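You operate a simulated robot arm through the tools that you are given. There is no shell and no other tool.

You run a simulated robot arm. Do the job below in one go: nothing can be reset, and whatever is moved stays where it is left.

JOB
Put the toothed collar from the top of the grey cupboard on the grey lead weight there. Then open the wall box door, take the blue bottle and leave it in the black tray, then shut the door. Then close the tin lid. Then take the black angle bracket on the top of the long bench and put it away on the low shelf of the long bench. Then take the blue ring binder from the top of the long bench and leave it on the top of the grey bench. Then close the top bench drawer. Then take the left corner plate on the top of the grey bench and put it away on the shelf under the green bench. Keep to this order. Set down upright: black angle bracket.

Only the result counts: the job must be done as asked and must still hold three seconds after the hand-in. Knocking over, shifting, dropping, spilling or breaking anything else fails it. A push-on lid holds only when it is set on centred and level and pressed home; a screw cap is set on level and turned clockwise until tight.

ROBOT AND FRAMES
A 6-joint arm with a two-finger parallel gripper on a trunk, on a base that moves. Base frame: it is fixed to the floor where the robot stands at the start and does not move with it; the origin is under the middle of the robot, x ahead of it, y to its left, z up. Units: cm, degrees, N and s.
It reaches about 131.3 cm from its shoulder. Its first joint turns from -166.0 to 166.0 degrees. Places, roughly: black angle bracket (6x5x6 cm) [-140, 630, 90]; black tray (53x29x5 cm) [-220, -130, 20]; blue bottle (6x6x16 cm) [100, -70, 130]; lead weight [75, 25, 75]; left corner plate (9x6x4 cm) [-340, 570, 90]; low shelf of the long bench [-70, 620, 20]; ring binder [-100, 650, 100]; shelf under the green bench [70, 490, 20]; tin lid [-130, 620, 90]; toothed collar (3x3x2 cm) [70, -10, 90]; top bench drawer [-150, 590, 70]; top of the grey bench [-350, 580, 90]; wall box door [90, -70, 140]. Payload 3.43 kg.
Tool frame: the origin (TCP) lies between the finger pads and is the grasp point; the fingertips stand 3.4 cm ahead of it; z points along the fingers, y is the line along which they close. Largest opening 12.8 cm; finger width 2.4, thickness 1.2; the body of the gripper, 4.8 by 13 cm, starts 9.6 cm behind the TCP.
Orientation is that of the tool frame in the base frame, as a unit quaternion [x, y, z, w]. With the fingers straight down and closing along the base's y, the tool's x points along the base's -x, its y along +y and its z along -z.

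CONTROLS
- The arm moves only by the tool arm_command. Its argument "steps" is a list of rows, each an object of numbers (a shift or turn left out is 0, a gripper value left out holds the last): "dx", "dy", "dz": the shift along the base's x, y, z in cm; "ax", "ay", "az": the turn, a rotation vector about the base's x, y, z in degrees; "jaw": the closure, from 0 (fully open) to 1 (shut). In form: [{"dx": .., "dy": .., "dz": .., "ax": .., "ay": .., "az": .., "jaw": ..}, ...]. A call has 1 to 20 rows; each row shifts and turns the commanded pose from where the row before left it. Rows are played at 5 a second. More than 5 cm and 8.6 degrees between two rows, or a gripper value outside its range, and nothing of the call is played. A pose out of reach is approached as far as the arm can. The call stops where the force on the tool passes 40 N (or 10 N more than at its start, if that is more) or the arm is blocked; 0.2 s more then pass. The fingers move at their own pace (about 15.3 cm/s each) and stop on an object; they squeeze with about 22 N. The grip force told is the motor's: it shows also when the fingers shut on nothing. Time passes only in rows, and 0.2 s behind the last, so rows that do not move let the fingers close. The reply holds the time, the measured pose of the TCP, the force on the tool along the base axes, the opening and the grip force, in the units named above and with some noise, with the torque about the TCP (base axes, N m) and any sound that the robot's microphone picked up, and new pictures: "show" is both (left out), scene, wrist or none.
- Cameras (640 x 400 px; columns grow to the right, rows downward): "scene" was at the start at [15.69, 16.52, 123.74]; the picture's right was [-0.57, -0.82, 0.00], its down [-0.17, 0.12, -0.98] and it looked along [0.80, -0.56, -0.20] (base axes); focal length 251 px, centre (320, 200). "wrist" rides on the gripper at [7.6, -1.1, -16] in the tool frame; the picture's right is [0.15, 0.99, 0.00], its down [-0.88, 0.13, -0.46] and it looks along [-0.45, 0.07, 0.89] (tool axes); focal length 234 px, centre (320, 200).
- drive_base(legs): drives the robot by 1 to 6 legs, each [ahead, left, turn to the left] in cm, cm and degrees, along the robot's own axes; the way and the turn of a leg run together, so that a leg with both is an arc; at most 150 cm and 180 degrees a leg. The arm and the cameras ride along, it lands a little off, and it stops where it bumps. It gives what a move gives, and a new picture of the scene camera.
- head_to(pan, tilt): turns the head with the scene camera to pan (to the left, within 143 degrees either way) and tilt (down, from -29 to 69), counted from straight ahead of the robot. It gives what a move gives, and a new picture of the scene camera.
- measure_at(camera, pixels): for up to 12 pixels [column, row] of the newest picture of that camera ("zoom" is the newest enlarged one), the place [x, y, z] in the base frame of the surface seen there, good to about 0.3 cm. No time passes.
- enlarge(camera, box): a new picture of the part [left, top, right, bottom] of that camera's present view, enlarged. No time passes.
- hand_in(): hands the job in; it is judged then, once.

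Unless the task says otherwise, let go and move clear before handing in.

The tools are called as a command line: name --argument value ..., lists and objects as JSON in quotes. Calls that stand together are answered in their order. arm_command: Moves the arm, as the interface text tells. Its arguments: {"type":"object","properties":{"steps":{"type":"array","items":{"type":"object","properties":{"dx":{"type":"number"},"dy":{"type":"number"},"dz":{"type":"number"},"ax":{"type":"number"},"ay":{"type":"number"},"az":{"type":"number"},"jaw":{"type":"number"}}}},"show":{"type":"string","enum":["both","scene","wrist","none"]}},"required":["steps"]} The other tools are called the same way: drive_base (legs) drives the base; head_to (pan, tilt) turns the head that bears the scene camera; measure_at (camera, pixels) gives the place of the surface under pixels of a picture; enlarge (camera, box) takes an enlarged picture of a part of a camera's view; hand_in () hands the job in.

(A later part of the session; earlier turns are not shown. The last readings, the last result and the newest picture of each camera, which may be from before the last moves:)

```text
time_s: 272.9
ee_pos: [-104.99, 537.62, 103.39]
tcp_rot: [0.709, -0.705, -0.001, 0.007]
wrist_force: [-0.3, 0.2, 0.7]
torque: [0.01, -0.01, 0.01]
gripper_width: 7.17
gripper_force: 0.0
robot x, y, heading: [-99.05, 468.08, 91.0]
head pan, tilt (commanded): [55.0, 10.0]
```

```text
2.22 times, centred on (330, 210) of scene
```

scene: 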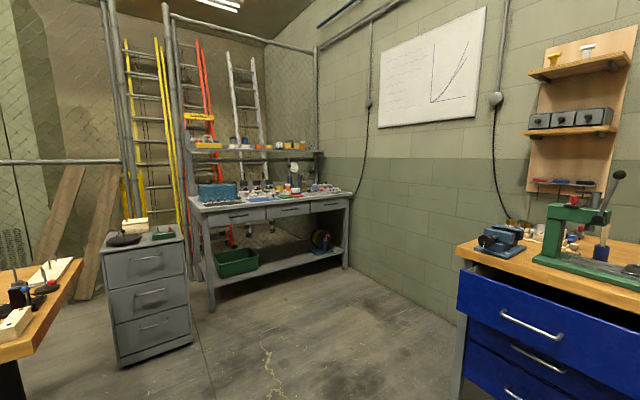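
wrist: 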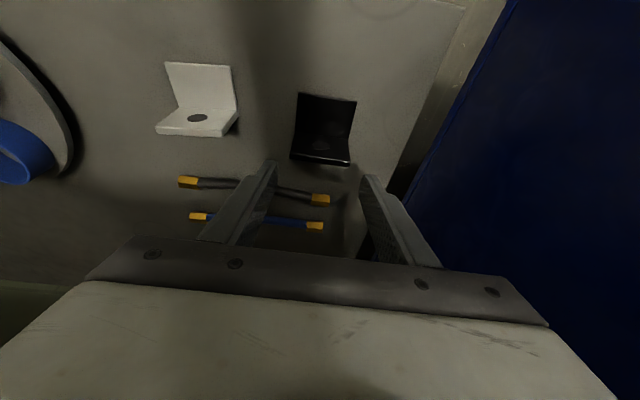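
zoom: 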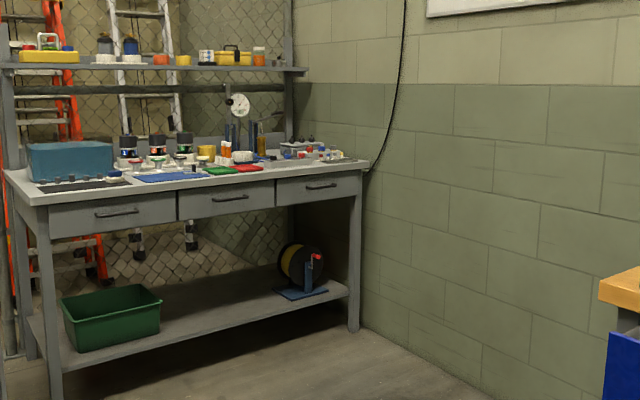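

enlarge --camera "scene" --box '[185, 165, 365, 235]'

measure_at --camera "scene" --pixels '[[195, 205], [350, 192], [340, 188], [205, 215], [260, 203], [300, 200], [215, 190], [345, 195], [240, 270], [345, 265], [215, 305]]'

```text
3.56 times, centred on (275, 200) of scene
```

zoom: 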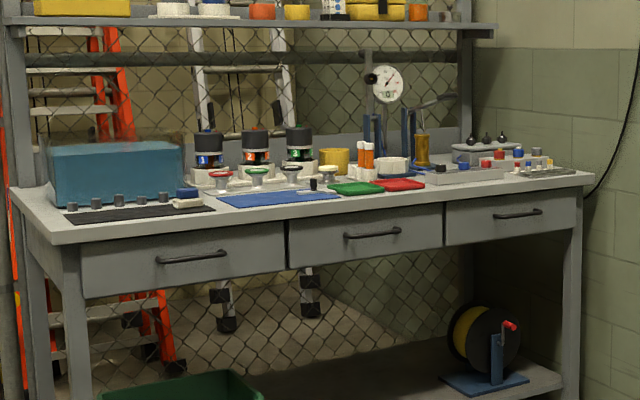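

```text
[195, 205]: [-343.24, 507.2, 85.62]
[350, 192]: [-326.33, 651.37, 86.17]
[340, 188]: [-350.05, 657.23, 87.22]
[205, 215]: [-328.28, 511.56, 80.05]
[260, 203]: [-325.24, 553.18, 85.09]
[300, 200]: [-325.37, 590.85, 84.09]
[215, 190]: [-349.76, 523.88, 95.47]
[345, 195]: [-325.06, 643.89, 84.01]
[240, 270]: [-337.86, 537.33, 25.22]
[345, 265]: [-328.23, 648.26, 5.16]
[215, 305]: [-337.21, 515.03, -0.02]
```

The grey bench top is at z≈85.6, x −325…−385, y 507…655. I'll pick a spot on arrival. Now I'll approach the blue binder: drive forward with the arm a bit higher.

arm_command --steps '[{"dz": 4}, {"dz": 4}, {"dx": 0}]' --show "none"

drive_base --legs '[[62, 5, -1.2]]'

head_to --pan 0 --tilt 22

```text
time_s: 273.8
ee_pos: [-104.93, 537.74, 111.59]
tcp_rot: [0.71, -0.704, -0.001, 0.008]
wrist_force: [0.6, -0.2, -0.6]
torque: [0.02, 0.04, 0.02]
gripper_width: 7.19
gripper_force: 0.1
robot x, y, heading: [-99.04, 468.17, 90.9]
head pan, tilt (commanded): [55.0, 10.0]
```

```text
time_s: 277.2
ee_pos: [-109.22, 599.65, 111.55]
tcp_rot: [-0.704, 0.711, 0.002, -0.006]
wrist_force: [1.3, 0.1, -0.7]
torque: [0.05, -0.01, 0.02]
gripper_width: 7.16
gripper_force: 0.1
robot x, y, heading: [-104.66, 529.83, 89.7]
head pan, tilt (commanded): [55.0, 10.0]
```

scene: 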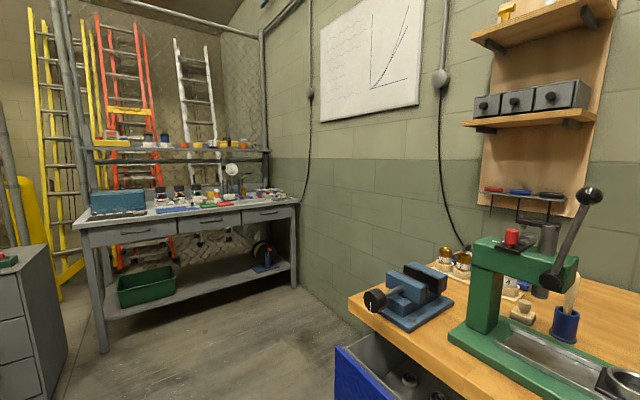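

```text
time_s: 278.5
ee_pos: [-109.11, 599.73, 111.58]
tcp_rot: [-0.703, 0.711, 0.004, -0.006]
wrist_force: [-0.3, 0.2, 0.4]
torque: [0.01, -0.01, -0.01]
gripper_width: 7.19
gripper_force: 0.0
robot x, y, heading: [-104.65, 529.77, 90.0]
head pan, tilt (commanded): [0.0, 22.0]
```

scene: 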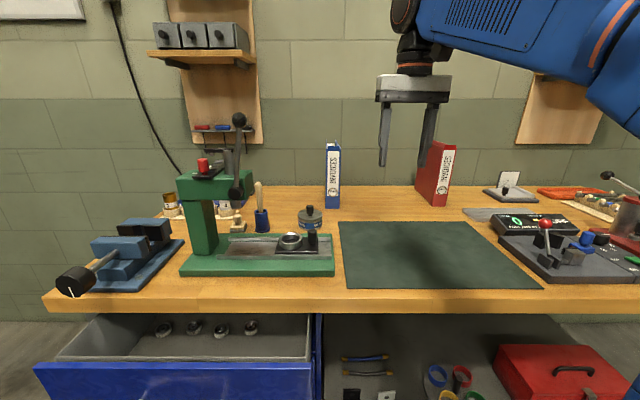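

enlarge --camera "scene" --box '[290, 120, 400, 240]'

measure_at --camera "zoom" --pixels '[[215, 80], [280, 75], [215, 255], [278, 250], [245, 75], [200, 150], [245, 160], [235, 65], [290, 150], [283, 62]]'

```text
3.33 times, centred on (345, 180) of scene
```

zoom: 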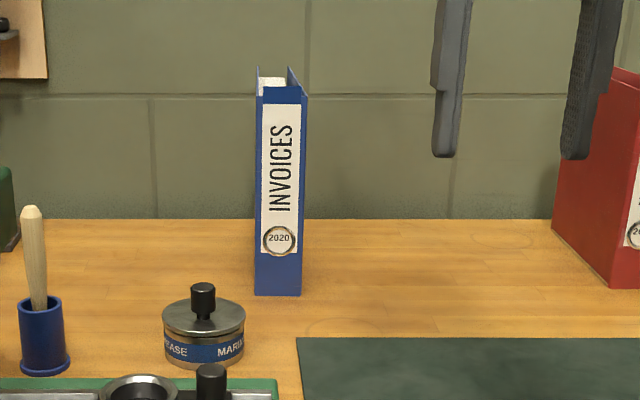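

```text
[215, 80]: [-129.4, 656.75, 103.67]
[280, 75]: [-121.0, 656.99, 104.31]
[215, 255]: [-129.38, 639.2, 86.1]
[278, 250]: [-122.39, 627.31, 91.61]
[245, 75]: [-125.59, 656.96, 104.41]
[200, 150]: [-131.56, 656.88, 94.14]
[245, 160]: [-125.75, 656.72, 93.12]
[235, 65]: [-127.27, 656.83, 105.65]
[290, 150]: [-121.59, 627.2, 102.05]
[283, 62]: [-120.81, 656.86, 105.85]
```

measure_at --camera "zoom" --pixels '[[259, 200], [302, 200], [259, 105], [303, 103], [280, 292], [280, 100], [272, 83], [290, 82], [257, 80], [300, 92], [259, 290], [299, 290]]'

arm_command --steps '[{"dx": -4, "dy": 2}, {"dx": -4, "dy": 2}, {"dx": 0}]' --show "wrist"

```text
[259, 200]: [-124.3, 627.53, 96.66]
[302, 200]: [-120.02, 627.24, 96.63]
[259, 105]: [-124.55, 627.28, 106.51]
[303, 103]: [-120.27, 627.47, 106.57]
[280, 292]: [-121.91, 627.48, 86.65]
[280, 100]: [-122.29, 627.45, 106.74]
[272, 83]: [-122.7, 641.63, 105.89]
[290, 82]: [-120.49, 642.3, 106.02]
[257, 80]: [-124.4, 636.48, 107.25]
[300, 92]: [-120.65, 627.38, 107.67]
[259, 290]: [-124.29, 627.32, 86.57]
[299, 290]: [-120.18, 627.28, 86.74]
```

```text
time_s: 279.3
ee_pos: [-117.28, 603.7, 111.6]
tcp_rot: [-0.703, 0.711, 0.002, -0.007]
wrist_force: [-0.4, 0.8, 0.3]
torque: [0.02, -0.02, 0.03]
gripper_width: 7.2
gripper_force: 0.0
robot x, y, heading: [-104.58, 529.78, 90.0]
head pan, tilt (commanded): [0.0, 22.0]
```

wrist: 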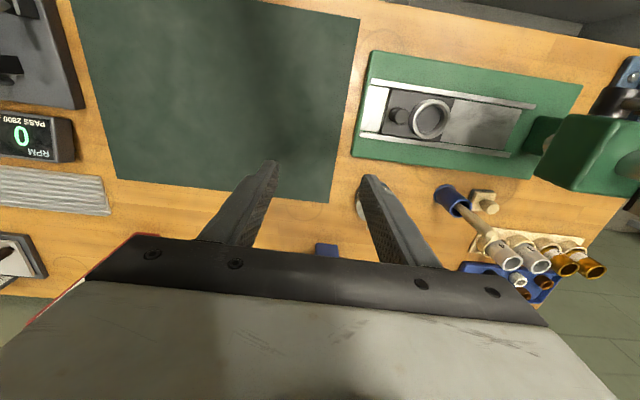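

The binder's spine spans x −124.6…−120.0 at y 627.3, with its top at z≈107.7. I'll line up in front of it at TCP z≈104 with the fingers opened to 8.2 cm.

arm_command --steps '[{"dx": -1.7, "dy": 3.5, "dz": -2, "jaw": 0.36}, {"dx": -1.7, "dy": 3.5, "dz": -2}, {"dx": -1.6, "dy": 3.5, "dz": -2}, {"dy": 2.5, "dz": -1.2}, {"dx": 0}]'

```text
time_s: 280.5
ee_pos: [-122.26, 616.75, 104.37]
tcp_rot: [-0.703, 0.711, 0.003, -0.007]
wrist_force: [0.7, -0.7, -0.6]
torque: [-0.01, -0.04, -0.04]
gripper_width: 8.19
gripper_force: 0.0
robot x, y, heading: [-104.65, 529.49, 89.8]
head pan, tilt (commanded): [0.0, 22.0]
```

scene: 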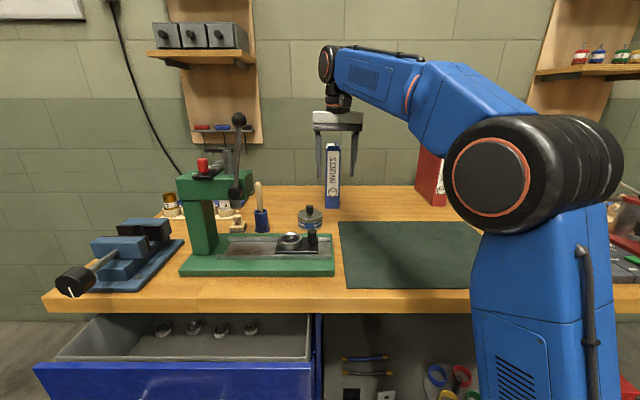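
wrist: 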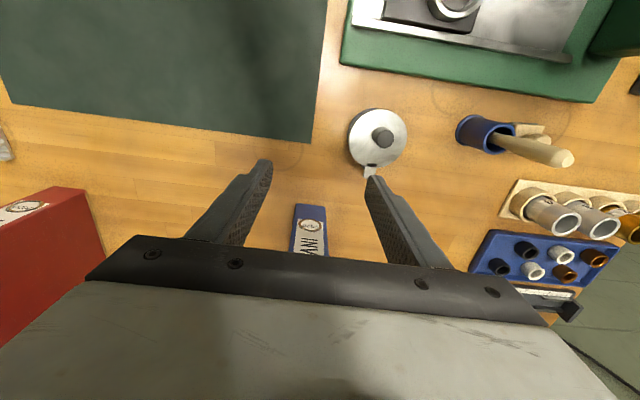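

The binder is between the fingers. I'll slide forward to y≈637.

arm_command --steps '[{"dy": 4}, {"dy": 4}, {"dy": 4}, {"dy": 4}, {"dy": 4, "dz": -0.5}, {"dx": 0}]'

```text
time_s: 281.9
ee_pos: [-121.51, 633.22, 103.54]
tcp_rot: [-0.704, 0.71, 0.013, 0.001]
wrist_force: [-0.2, -0.7, 0.0]
torque: [0.02, 0.04, 0.02]
gripper_width: 8.2
gripper_force: 0.0
out of reach, approached as far as the arm can: row 4, 5
robot x, y, heading: [-104.69, 529.22, 90.0]
head pan, tilt (commanded): [0.0, 22.0]
```

scene: 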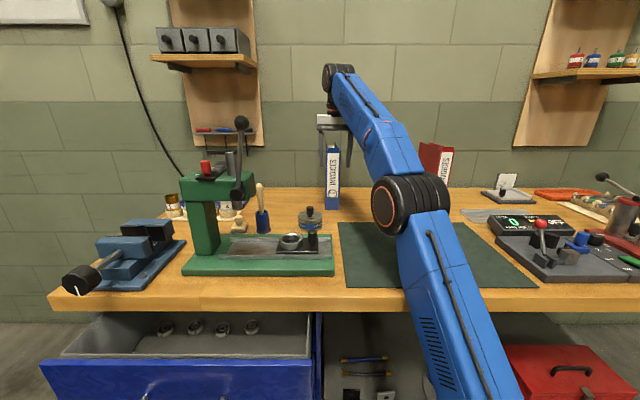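
wrist: 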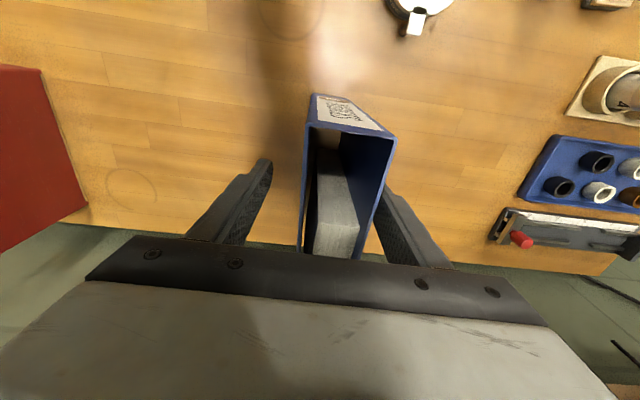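

The arm is at its reach limit 4 cm short. I'll drive the base 5 cm forward and re-centre on the binder.

arm_command --steps '[{"dx": -0.8}, {"dx": 0}]' --show "none"

drive_base --legs '[[5, 0, 0]]'

arm_command --steps '[{"dx": 0}]' --show "wrist"

```text
time_s: 282.7
ee_pos: [-121.95, 633.0, 103.68]
tcp_rot: [-0.703, 0.711, 0.014, 0.001]
wrist_force: [0.1, 0.3, -0.6]
torque: [0.02, 0.0, 0.01]
gripper_width: 8.19
gripper_force: 0.1
robot x, y, heading: [-104.82, 529.71, 90.2]
head pan, tilt (commanded): [0.0, 22.0]
stopped in row 2: the arm was blocked; the commanded pose is now the measured one
```

```text
time_s: 283.4
ee_pos: [-121.94, 632.87, 103.99]
tcp_rot: [-0.704, 0.71, 0.017, 0.001]
wrist_force: [0.2, 1.0, -0.4]
torque: [0.0, 0.02, -0.01]
gripper_width: 8.2
gripper_force: 0.1
robot x, y, heading: [-104.71, 529.43, 90.2]
head pan, tilt (commanded): [0.0, 22.0]
stopped in leg 1: the robot was blocked; the commanded pose is now the measured one
```

scene: 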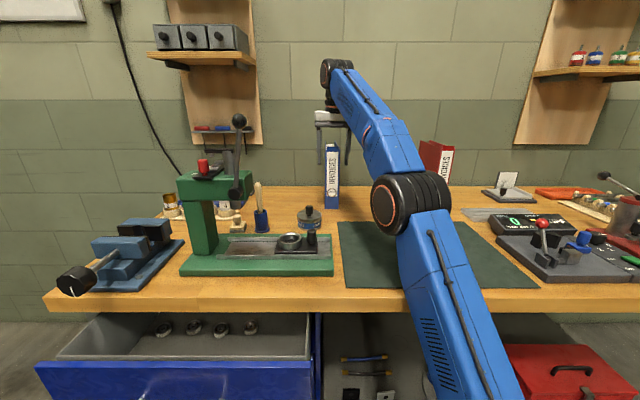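

```text
time_s: 283.8
ee_pos: [-122.07, 633.01, 103.85]
tcp_rot: [-0.704, 0.71, 0.016, 0.001]
wrist_force: [-1.0, 0.2, 0.3]
torque: [0.02, -0.04, -0.01]
gripper_width: 8.16
gripper_force: 0.1
robot x, y, heading: [-104.7, 529.63, 89.7]
head pan, tilt (commanded): [0.0, 22.0]
```

wrist: 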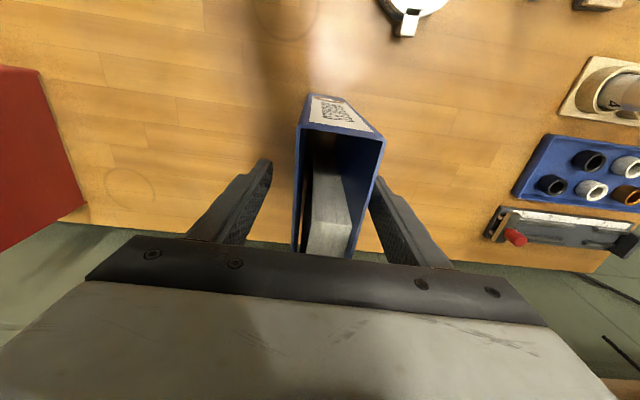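

Something is blocked, most likely the upper arm leaning against the bench's front edge. I'll slide back out, then come closer with the base and pitch the tool so the arm stays more upright.

arm_command --steps '[{"dy": -3}, {"dy": -4}, {"dy": -4}, {"dy": -4}, {"dy": -3, "dz": 1}, {"dx": 0}]' --show "scene"

```text
time_s: 285.2
ee_pos: [-122.09, 615.5, 104.2]
tcp_rot: [-0.703, 0.711, 0.015, -0.001]
wrist_force: [0.4, -0.2, 0.1]
torque: [0.02, 0.01, -0.02]
gripper_width: 8.19
gripper_force: 0.1
robot x, y, heading: [-105.0, 529.92, 90.1]
head pan, tilt (commanded): [0.0, 22.0]
```

scene: 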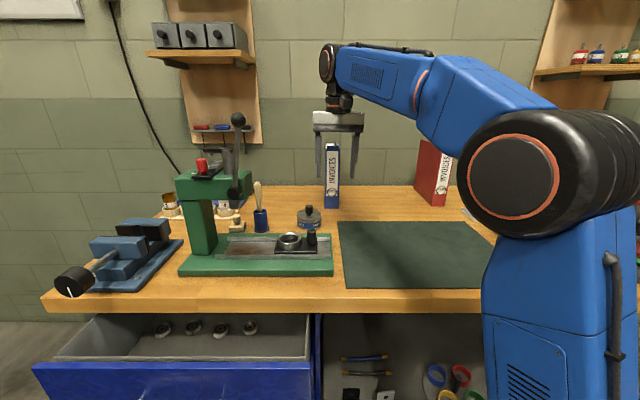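

drive_base --legs '[[6, 0, 0]]'

head_to --pan -30 --tilt 45

```text
time_s: 286.2
ee_pos: [-122.13, 621.64, 104.31]
tcp_rot: [-0.704, 0.71, 0.014, 0.0]
wrist_force: [-0.7, 0.1, -0.3]
torque: [0.0, -0.04, -0.01]
gripper_width: 8.19
gripper_force: 0.1
robot x, y, heading: [-104.61, 535.45, 90.3]
head pan, tilt (commanded): [0.0, 22.0]
```

scene: 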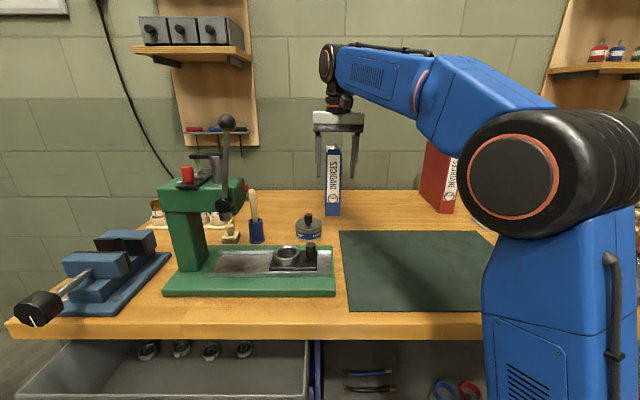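

```text
time_s: 287.1
ee_pos: [-122.15, 621.71, 104.31]
tcp_rot: [-0.704, 0.71, 0.014, 0.0]
wrist_force: [0.3, 0.0, 0.2]
torque: [0.01, 0.04, 0.01]
gripper_width: 8.17
gripper_force: 0.0
robot x, y, heading: [-104.32, 535.82, 89.9]
head pan, tilt (commanded): [-30.0, 45.0]
```

scene: 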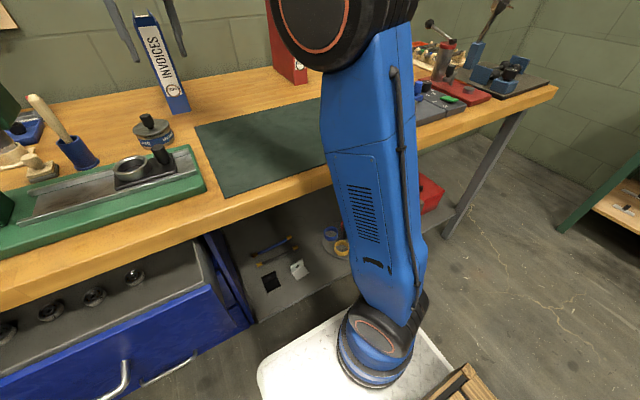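

The upper arm is upright now with some gap to the bench edge. I'll slide over the binder while pitching the tool 20°.

arm_command --steps '[{"dy": 3.3, "dz": -0.4, "ax": 4}, {"dy": 3.3, "dz": -0.4, "ax": 4}, {"dy": 3.3, "dz": -0.4, "ax": 4}, {"dy": 3.3, "dz": -0.4, "ax": 4}, {"dy": 2.8, "dz": -0.4, "ax": 4}, {"dx": 0}]'

```text
time_s: 288.5
ee_pos: [-122.17, 637.62, 102.3]
tcp_rot: [-0.693, 0.697, 0.137, 0.122]
wrist_force: [-0.2, 0.4, 0.3]
torque: [0.01, 0.02, 0.0]
gripper_width: 8.23
gripper_force: 0.1
robot x, y, heading: [-104.72, 535.75, 89.9]
head pan, tilt (commanded): [-30.0, 45.0]
```

scene: 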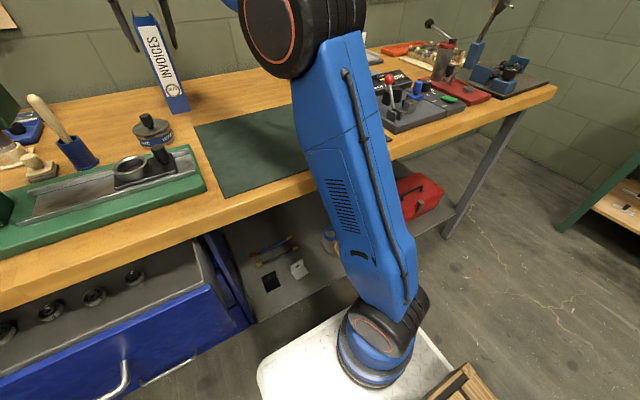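
wrist: 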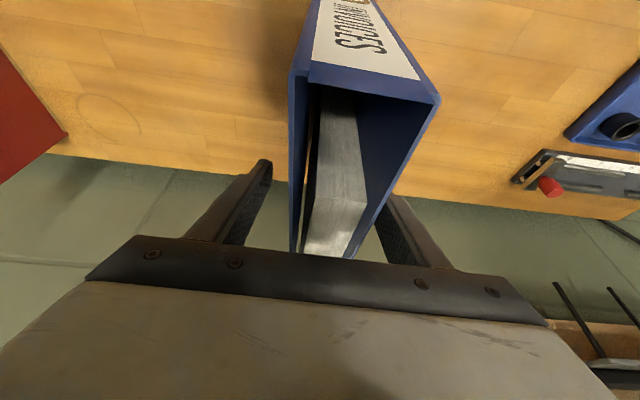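

The fingers straddle the binder symmetrically. I'll close gently.

arm_command --steps '[{"jaw": 0.45}, {"jaw": 0.52}, {"jaw": 0.58}, {"jaw": 0.64}, {"jaw": 0.7}, {"jaw": 0.85}, {"jaw": 1.0}, {"dx": 0}]' --show "wrist"

```text
time_s: 290.3
ee_pos: [-122.08, 637.59, 102.32]
tcp_rot: [-0.693, 0.697, 0.137, 0.122]
wrist_force: [-1.0, 0.3, 0.3]
torque: [0.0, 0.01, 0.03]
gripper_width: 4.53
gripper_force: 22.0
robot x, y, heading: [-104.52, 535.71, 90.2]
head pan, tilt (commanded): [-30.0, 45.0]
```

wrist: 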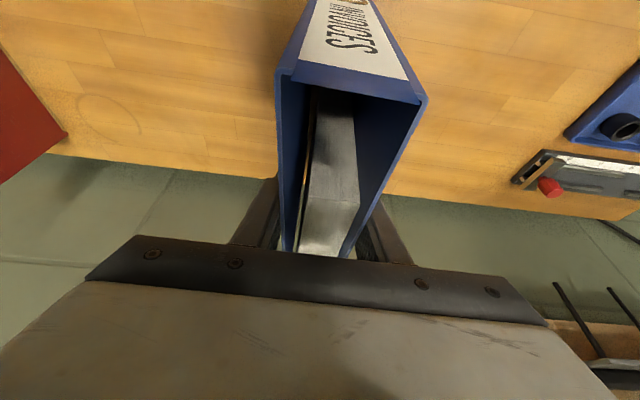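

Gripped at 4.53 cm. I'll lift slightly and check that it stays level.

arm_command --steps '[{"dz": 0.7}, {"dz": 1}, {"dz": 1}, {"dx": 0}]' --show "wrist"

head_to --pan 0 --tilt 20

enlarge --camera "scene" --box '[280, 90, 400, 240]'

```text
time_s: 291.3
ee_pos: [-122.02, 637.66, 105.03]
tcp_rot: [-0.693, 0.697, 0.137, 0.121]
wrist_force: [-0.3, -0.7, -4.2]
torque: [0.04, 0.01, -0.04]
gripper_width: 4.53
gripper_force: 22.4
robot x, y, heading: [-104.39, 535.4, 90.0]
head pan, tilt (commanded): [-30.0, 45.0]
```

wrist: 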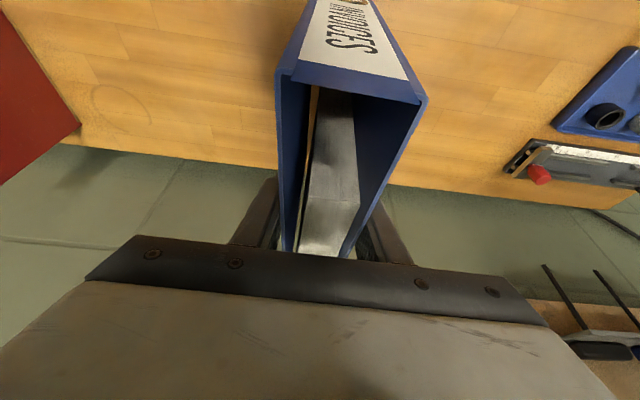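

```text
time_s: 292.3
ee_pos: [-122.15, 637.54, 104.93]
tcp_rot: [-0.693, 0.697, 0.137, 0.121]
wrist_force: [1.1, 0.3, -4.9]
torque: [0.05, 0.02, -0.02]
gripper_width: 4.52
gripper_force: 21.6
robot x, y, heading: [-104.59, 535.58, 90.2]
head pan, tilt (commanded): [0.0, 20.0]
```

scene: 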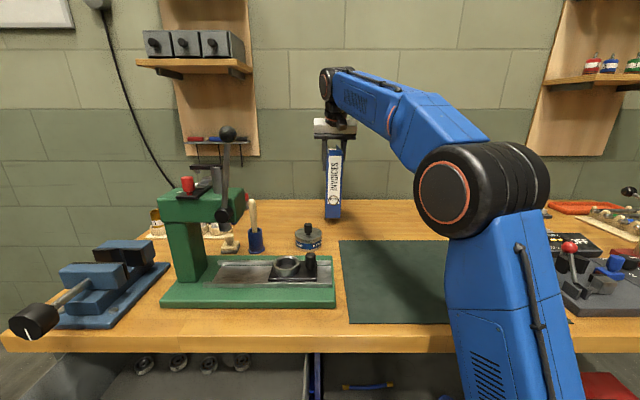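

```text
2.67 times, centred on (340, 165) of scene
```

zoom: 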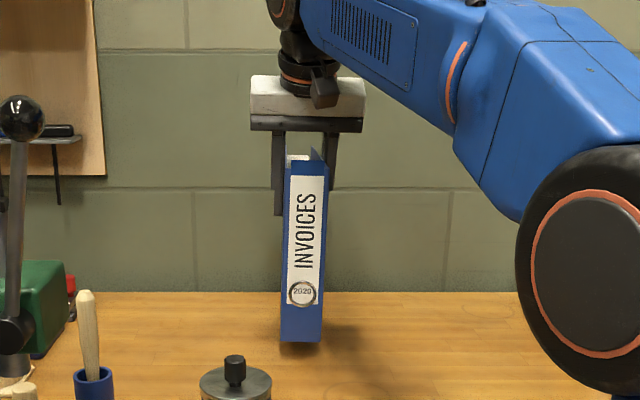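

It lifts level (≈4.5 N). I'll move right, away from the tin, and retract toward me while rising.

arm_command --steps '[{"dx": 3, "dz": 1}, {"dx": 3, "dy": -2, "dz": 1}, {"dx": 3, "dy": -3, "dz": 1.5}, {"dy": -4, "dz": 1.5}, {"dy": -4, "dz": 1}, {"dy": -4}, {"dy": -4}, {"dy": -4}, {"dx": 0}]'

```text
time_s: 294.3
ee_pos: [-113.19, 612.58, 110.99]
tcp_rot: [-0.693, 0.697, 0.136, 0.121]
wrist_force: [0.0, -0.8, -4.0]
torque: [0.01, -0.02, -0.02]
gripper_width: 4.51
gripper_force: 21.9
robot x, y, heading: [-104.46, 535.58, 90.1]
head pan, tilt (commanded): [0.0, 20.0]
```

scene: 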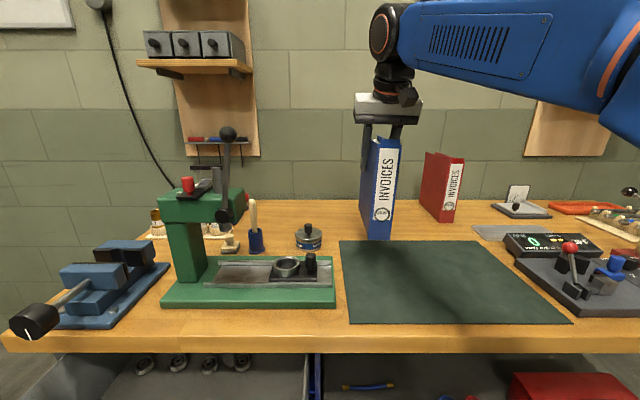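
wrist: 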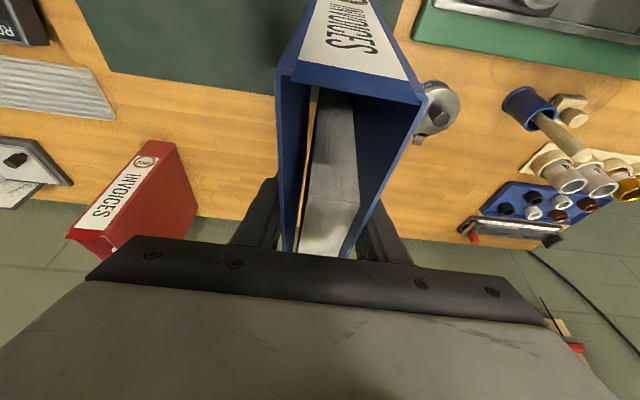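

Binder held level. I'll drive back from the bench and look toward the grey bench for the route.

drive_base --legs '[[-70, 0, 0]]'

head_to --pan 75 --tilt 20

```text
time_s: 298.1
ee_pos: [-113.09, 542.22, 110.94]
tcp_rot: [-0.693, 0.697, 0.137, 0.122]
wrist_force: [0.2, 0.2, -4.9]
torque: [0.03, 0.0, 0.0]
gripper_width: 4.52
gripper_force: 22.3
robot x, y, heading: [-104.55, 465.15, 89.7]
head pan, tilt (commanded): [0.0, 20.0]
```

scene: 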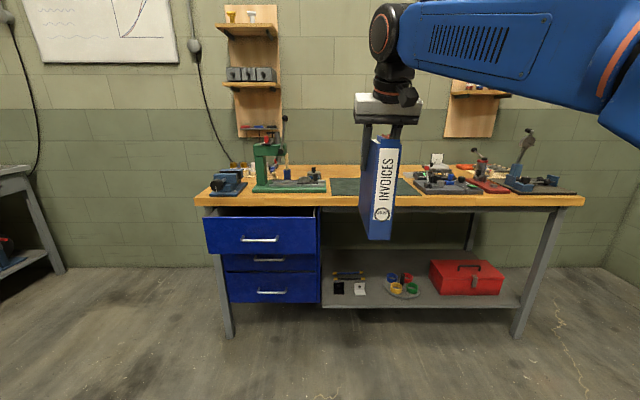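

```text
time_s: 299.6
ee_pos: [-112.93, 542.33, 110.99]
tcp_rot: [-0.693, 0.698, 0.137, 0.121]
wrist_force: [-0.4, 1.2, -4.4]
torque: [0.04, -0.02, 0.0]
gripper_width: 4.51
gripper_force: 22.3
robot x, y, heading: [-104.88, 465.15, 90.0]
head pan, tilt (commanded): [75.0, 20.0]
```

scene: 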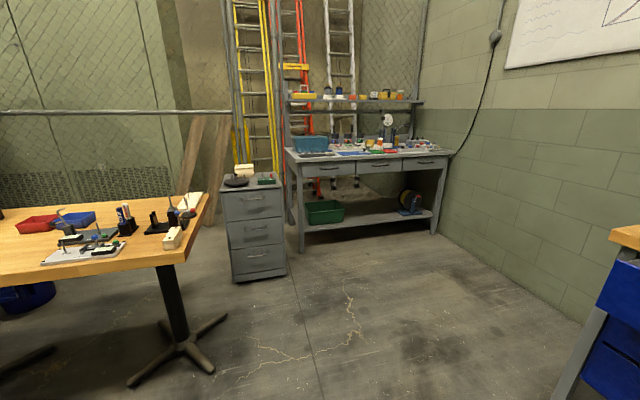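

measure_at --camera "scene" --pixels '[[235, 280], [285, 275], [222, 190], [210, 190], [205, 215], [185, 345], [220, 320], [300, 250], [435, 230], [290, 160], [445, 155], [330, 290]]'

enlarge --camera "scene" --box '[275, 75, 465, 185]'

```text
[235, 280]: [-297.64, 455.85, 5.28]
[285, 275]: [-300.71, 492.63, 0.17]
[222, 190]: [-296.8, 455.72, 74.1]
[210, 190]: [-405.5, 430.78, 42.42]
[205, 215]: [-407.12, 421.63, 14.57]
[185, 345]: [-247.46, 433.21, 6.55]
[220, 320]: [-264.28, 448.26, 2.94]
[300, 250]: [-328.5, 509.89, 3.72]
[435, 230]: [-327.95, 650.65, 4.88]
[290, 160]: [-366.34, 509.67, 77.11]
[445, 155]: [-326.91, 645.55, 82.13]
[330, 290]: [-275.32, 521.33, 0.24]
```

```text
3.37 times, centred on (370, 130) of scene
```

zoom: 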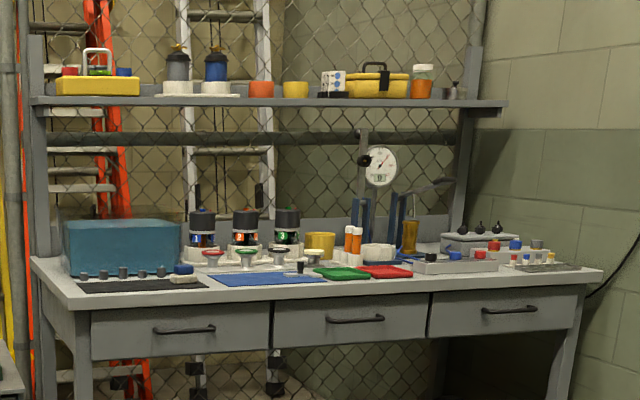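

The route is clear in the middle: cabinet at (−298,455…493), table leg near (−250,435). I'll turn left 90° here, then move up and across toward the grey bench.

drive_base --legs '[[0, 0, 90], [60, -65, 0]]'

head_to --pan 5 --tilt 18

```text
time_s: 308.1
ee_pos: [-241.79, 521.04, 111.05]
tcp_rot: [0.983, -0.002, -0.182, 0.011]
wrist_force: [-0.8, -0.6, -3.3]
torque: [0.02, 0.05, -0.02]
gripper_width: 4.52
gripper_force: 21.7
robot x, y, heading: [-165.03, 530.05, -179.7]
head pan, tilt (commanded): [75.0, 20.0]
```

scene: 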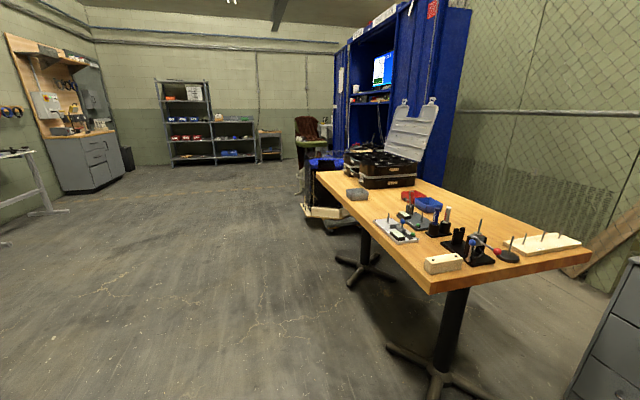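

```text
time_s: 309.5
ee_pos: [-241.85, 521.06, 110.98]
tcp_rot: [0.983, -0.002, -0.182, 0.011]
wrist_force: [0.3, -0.1, -4.6]
torque: [0.01, 0.02, 0.0]
gripper_width: 4.51
gripper_force: 21.9
robot x, y, heading: [-165.11, 529.89, -179.9]
head pan, tilt (commanded): [5.0, 18.0]
```

scene: 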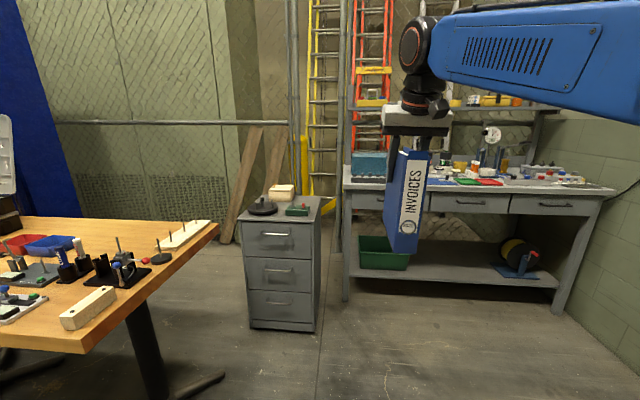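

The grey bench is ahead. I'll move to about (−225,565) and look at its top.

drive_base --legs '[[60, 0, 0], [0, -35, 0]]'

head_to --pan 0 --tilt 22

```text
time_s: 314.8
ee_pos: [-302.0, 555.71, 111.05]
tcp_rot: [0.983, 0.0, -0.182, 0.012]
wrist_force: [-0.1, 0.6, -4.0]
torque: [0.0, 0.05, -0.02]
gripper_width: 4.53
gripper_force: 22.4
robot x, y, heading: [-225.29, 564.03, -179.7]
head pan, tilt (commanded): [5.0, 18.0]
```

scene: 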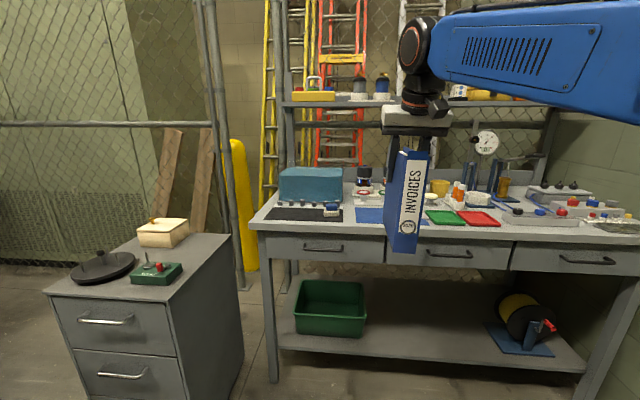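

```text
time_s: 315.4
ee_pos: [-302.1, 555.7, 111.01]
tcp_rot: [0.983, -0.002, -0.182, 0.011]
wrist_force: [-0.2, 0.3, -4.5]
torque: [-0.04, 0.05, -0.01]
gripper_width: 4.54
gripper_force: 21.9
robot x, y, heading: [-225.12, 564.44, -179.9]
head pan, tilt (commanded): [0.0, 22.0]
```

scene: 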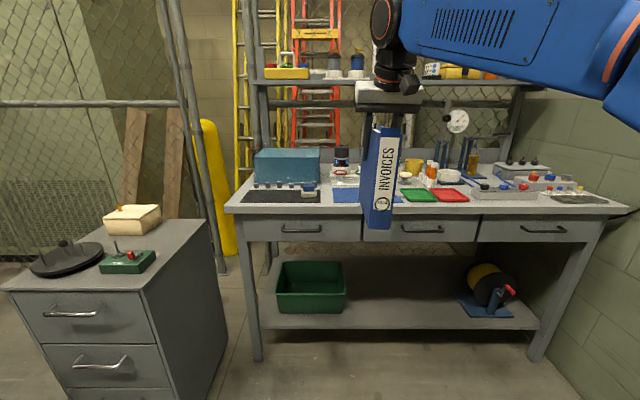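

enlarge --camera "scene" --box '[225, 130, 385, 220]'

enlarge --camera "scene" --box '[385, 120, 640, 225]'

```text
4.00 times, centred on (305, 175) of scene
```

zoom: 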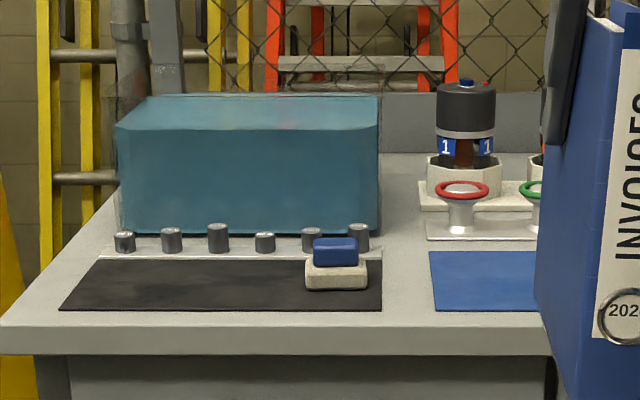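

```text
2.51 times, centred on (512, 172) of scene
```

zoom: 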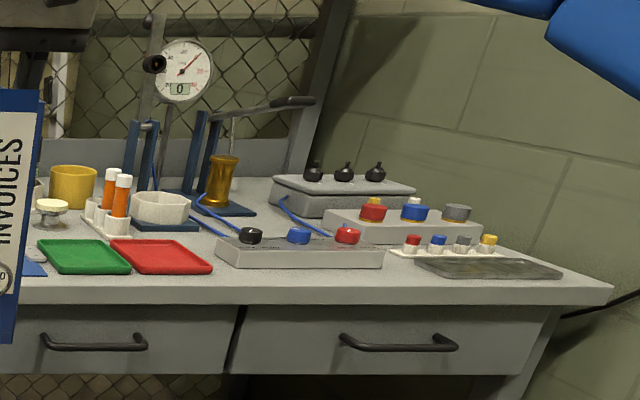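

There's a free lane between the black mat (zoom col 382) and the blue mat (col 430). I'll measure it.

enlarge --camera "scene" --box '[225, 130, 385, 220]'

measure_at --camera "zoom" --pixels '[[383, 308], [430, 308], [383, 265], [430, 255], [381, 235], [422, 235], [400, 330], [400, 290], [400, 240], [400, 180], [420, 205], [378, 200]]'

```text
4.00 times, centred on (305, 175) of scene
```

zoom: 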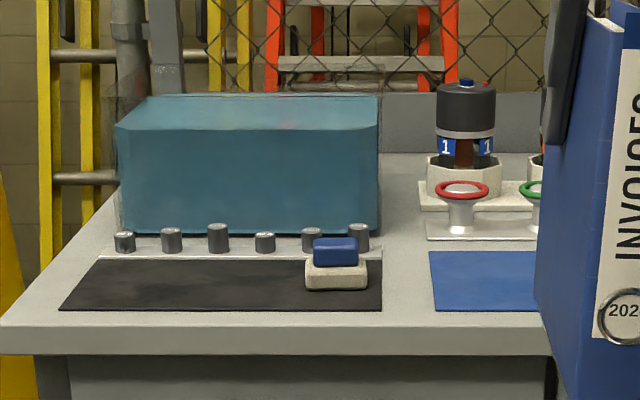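

```text
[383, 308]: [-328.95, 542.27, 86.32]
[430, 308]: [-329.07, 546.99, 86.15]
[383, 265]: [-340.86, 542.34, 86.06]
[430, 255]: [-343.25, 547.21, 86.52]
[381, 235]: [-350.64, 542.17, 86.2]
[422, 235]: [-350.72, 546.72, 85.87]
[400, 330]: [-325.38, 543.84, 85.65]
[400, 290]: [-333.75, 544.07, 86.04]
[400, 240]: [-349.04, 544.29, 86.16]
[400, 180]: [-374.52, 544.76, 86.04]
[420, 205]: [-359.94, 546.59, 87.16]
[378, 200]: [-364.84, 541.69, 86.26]
```

The lane is only 4.7 cm wide. I'll move the binder left to see the hidden middle part of the bench.

arm_command --steps '[{"dy": -4.5, "dx": 2}, {"dy": -4.5, "dx": 2}, {"dy": -4.5, "dx": 2}, {"dy": -4.5}, {"dy": -4.5}, {"dy": -4.5}, {"dx": 0}]' --show "scene"

enlarge --camera "scene" --box '[310, 130, 470, 225]'

enlarge --camera "scene" --box '[440, 130, 640, 245]'

```text
time_s: 317.0
ee_pos: [-296.1, 528.65, 110.84]
tcp_rot: [0.983, -0.001, -0.182, 0.012]
wrist_force: [-0.6, 0.4, -5.0]
torque: [0.0, 0.07, 0.05]
gripper_width: 4.52
gripper_force: 21.8
robot x, y, heading: [-225.2, 564.35, -179.9]
head pan, tilt (commanded): [0.0, 22.0]
```

scene: 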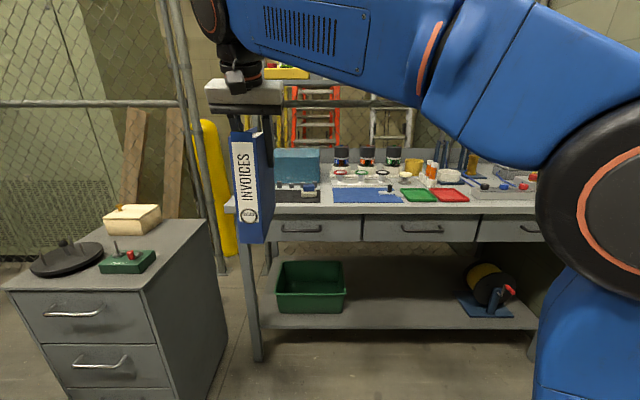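

```text
4.00 times, centred on (390, 178) of scene
```

zoom: 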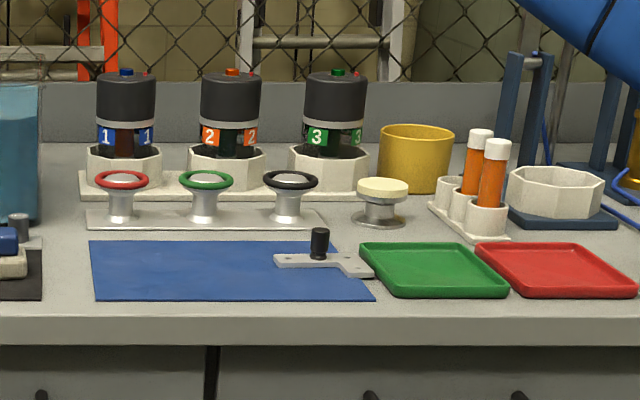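

```text
3.20 times, centred on (540, 188) of scene
```

zoom: 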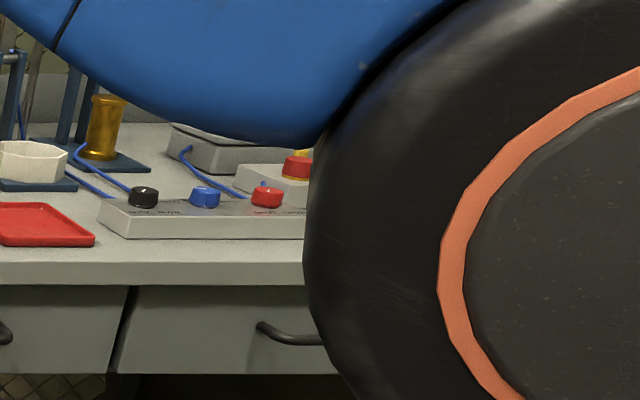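

I can now see the middle: the corner plate with a black peg is at zoom1 (320,258). I'll measure the strip between the trays and the bench front and other gaps.

measure_at --camera "scene" --pixels '[[420, 202], [450, 202], [430, 208], [480, 198], [500, 199], [500, 207], [388, 187], [378, 193], [395, 195], [372, 204], [405, 180], [385, 184]]'

enlarge --camera "scene" --box '[310, 130, 470, 225]'

measure_at --camera "zoom" --pixels '[[430, 300], [560, 300], [430, 318], [430, 240], [400, 225], [560, 240], [330, 225], [340, 235], [520, 245], [620, 225], [420, 205], [250, 232]]'

```text
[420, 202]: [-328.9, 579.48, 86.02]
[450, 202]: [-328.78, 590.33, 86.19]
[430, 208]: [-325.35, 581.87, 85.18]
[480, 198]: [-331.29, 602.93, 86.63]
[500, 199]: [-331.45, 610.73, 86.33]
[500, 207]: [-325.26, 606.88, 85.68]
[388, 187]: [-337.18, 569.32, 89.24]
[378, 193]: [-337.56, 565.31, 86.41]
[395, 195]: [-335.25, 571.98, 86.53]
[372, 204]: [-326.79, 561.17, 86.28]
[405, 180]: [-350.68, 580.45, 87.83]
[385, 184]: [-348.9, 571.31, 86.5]
```

```text
4.00 times, centred on (390, 178) of scene
```

zoom: 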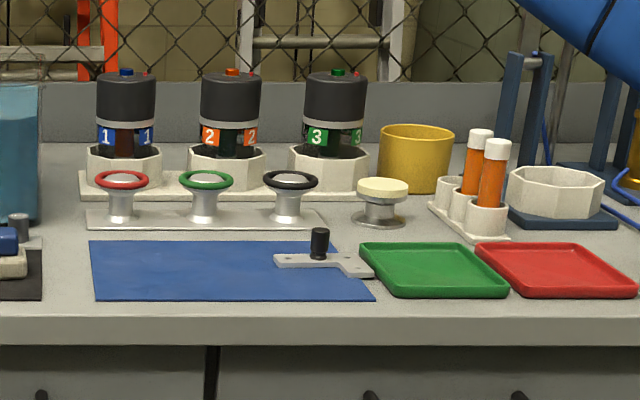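

```text
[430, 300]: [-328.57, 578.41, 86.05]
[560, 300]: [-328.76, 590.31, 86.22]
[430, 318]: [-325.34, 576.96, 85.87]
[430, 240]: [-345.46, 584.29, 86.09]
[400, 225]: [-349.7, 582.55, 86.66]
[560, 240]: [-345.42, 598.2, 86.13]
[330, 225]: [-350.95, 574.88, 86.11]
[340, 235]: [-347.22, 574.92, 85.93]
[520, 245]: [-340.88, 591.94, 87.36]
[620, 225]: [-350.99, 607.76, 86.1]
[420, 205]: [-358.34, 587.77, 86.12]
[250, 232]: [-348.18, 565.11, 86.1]
```

The front strip is only 3.5 cm deep. I'll drive right to inspect the right end of the bench.

drive_base --legs '[[12, -32, 0]]'

head_to --pan -22 --tilt 25

```text
time_s: 319.2
ee_pos: [-308.31, 560.84, 110.9]
tcp_rot: [0.983, -0.003, -0.182, 0.012]
wrist_force: [-0.1, 0.5, -4.1]
torque: [-0.05, 0.07, 0.0]
gripper_width: 4.51
gripper_force: 22.1
robot x, y, heading: [-237.1, 596.31, -179.9]
head pan, tilt (commanded): [0.0, 22.0]
```

scene: 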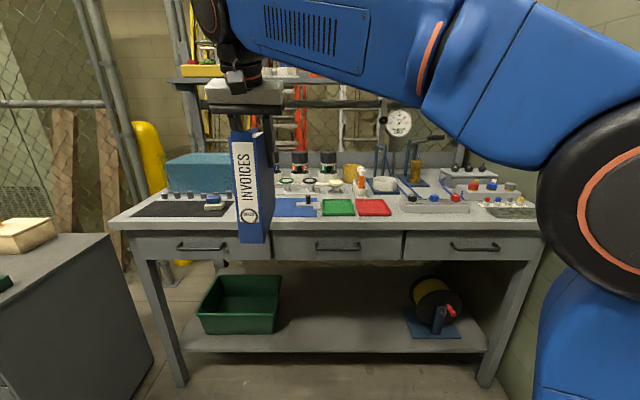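

```text
time_s: 320.1
ee_pos: [-308.3, 560.87, 110.93]
tcp_rot: [0.983, -0.003, -0.183, 0.01]
wrist_force: [0.4, -0.4, -4.2]
torque: [0.02, 0.01, 0.03]
gripper_width: 4.5
gripper_force: 21.9
robot x, y, heading: [-237.12, 596.67, -180.2]
head pan, tilt (commanded): [-22.0, 25.0]
```

scene: 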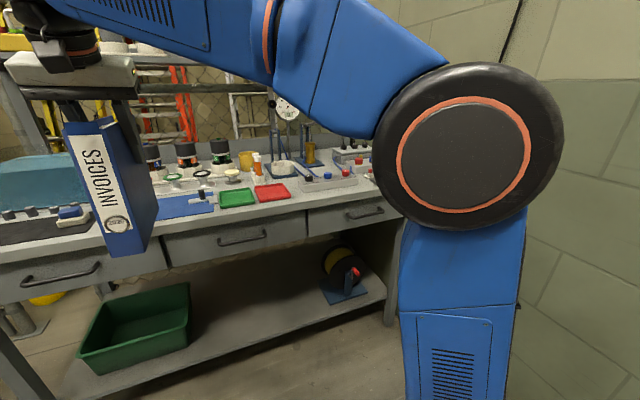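

head_to --pan -4 --tilt 24

enlarge --camera "scene" --box '[330, 130, 530, 240]'

```text
time_s: 320.9
ee_pos: [-308.38, 560.79, 111.04]
tcp_rot: [0.983, -0.004, -0.182, 0.009]
wrist_force: [0.5, -0.1, -4.4]
torque: [-0.02, 0.05, -0.01]
gripper_width: 4.51
gripper_force: 22.3
robot x, y, heading: [-237.07, 596.74, -180.0]
head pan, tilt (commanded): [-4.0, 24.0]
```

scene: 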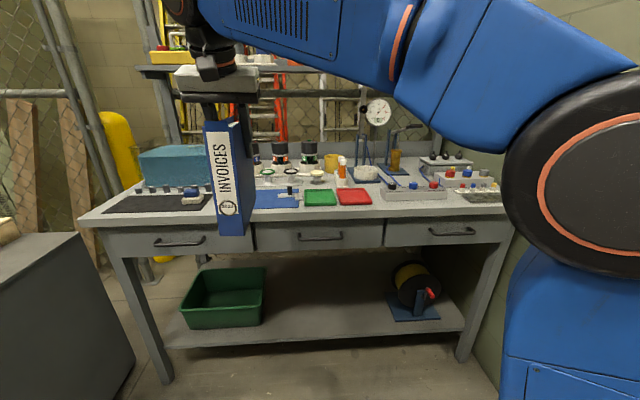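

```text
3.20 times, centred on (430, 185) of scene
```

zoom: 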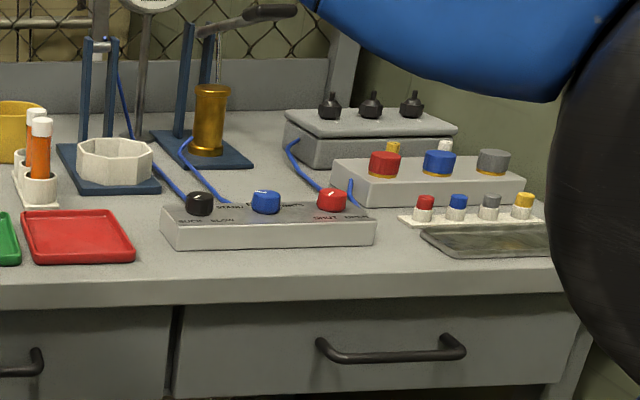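

There's a 6 cm front strip at the right, but the lane between the mats at y≈544.6 suits the binder better. I'll measure the binder's own depth and sides first.

enlarge --camera "scene" --box '[170, 90, 290, 240]'

measure_at --camera "zoom" --pixels '[[130, 370], [170, 378], [218, 330], [212, 200], [216, 250], [180, 250], [175, 130], [205, 110], [110, 130], [216, 345]]'

```text
2.67 times, centred on (230, 165) of scene
```

zoom: 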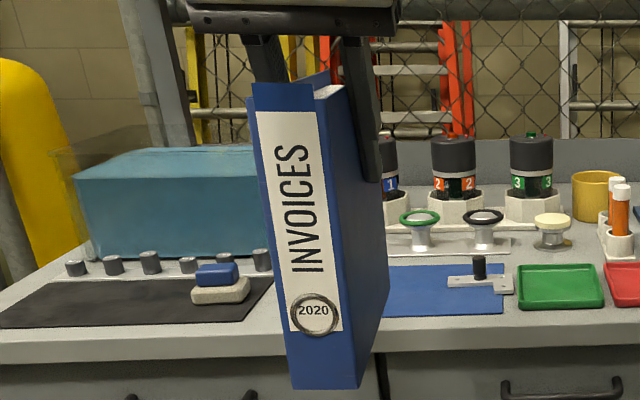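

```text
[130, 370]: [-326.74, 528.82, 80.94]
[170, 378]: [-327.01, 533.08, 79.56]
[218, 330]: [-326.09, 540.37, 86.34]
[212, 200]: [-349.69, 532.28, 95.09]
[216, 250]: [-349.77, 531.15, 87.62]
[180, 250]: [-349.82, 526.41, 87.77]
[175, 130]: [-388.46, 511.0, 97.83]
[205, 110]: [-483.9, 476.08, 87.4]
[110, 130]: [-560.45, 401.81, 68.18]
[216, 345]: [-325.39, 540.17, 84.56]
```

measure_at --camera "zoom" --pixels '[[295, 385], [355, 385], [362, 375], [386, 305], [385, 285], [345, 100], [330, 200], [258, 110], [315, 110], [375, 330], [290, 300], [384, 260]]'

```text
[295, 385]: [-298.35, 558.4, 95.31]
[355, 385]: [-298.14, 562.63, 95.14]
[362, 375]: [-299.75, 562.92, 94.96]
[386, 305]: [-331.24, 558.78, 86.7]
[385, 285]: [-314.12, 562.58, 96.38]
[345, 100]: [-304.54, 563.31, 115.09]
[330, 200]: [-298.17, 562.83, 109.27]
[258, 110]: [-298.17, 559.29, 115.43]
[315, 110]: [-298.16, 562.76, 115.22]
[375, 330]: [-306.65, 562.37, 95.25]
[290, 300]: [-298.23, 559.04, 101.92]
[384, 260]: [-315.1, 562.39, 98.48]
```

The binder is level: depth ≈18.5 cm, bottom 16 cm below the TCP, 1.4° yawed. I'll drive so the lane (y≈544.7) is ahead of the gripper.

drive_base --legs '[[13, 16.5, 0]]'

head_to --pan 8 --tilt 30

```text
time_s: 322.6
ee_pos: [-321.42, 544.37, 110.93]
tcp_rot: [0.983, -0.004, -0.182, 0.01]
wrist_force: [-0.6, 1.1, -5.4]
torque: [0.0, 0.02, 0.01]
gripper_width: 4.49
gripper_force: 21.9
robot x, y, heading: [-250.12, 579.81, 179.9]
head pan, tilt (commanded): [-4.0, 24.0]
```

scene: 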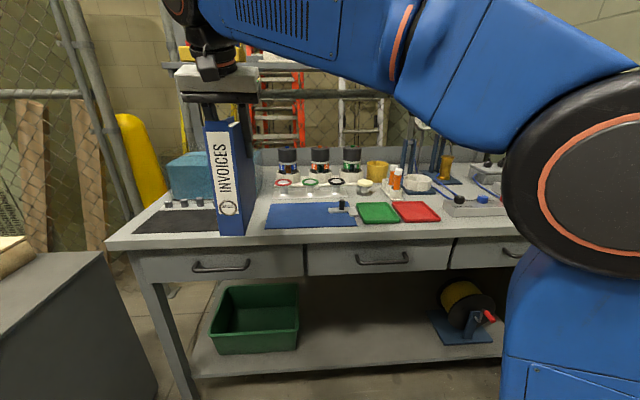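

```text
time_s: 323.3
ee_pos: [-321.51, 544.23, 110.96]
tcp_rot: [0.983, -0.003, -0.182, 0.011]
wrist_force: [-0.7, 0.5, -4.3]
torque: [0.01, 0.02, 0.01]
gripper_width: 4.54
gripper_force: 22.0
robot x, y, heading: [-250.27, 579.92, 179.9]
head pan, tilt (commanded): [8.0, 30.0]
```

scene: 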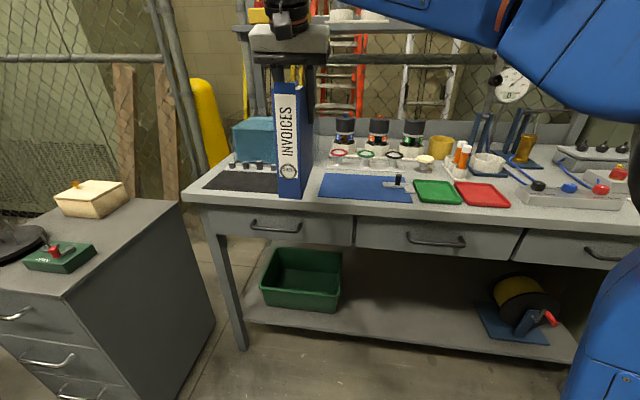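

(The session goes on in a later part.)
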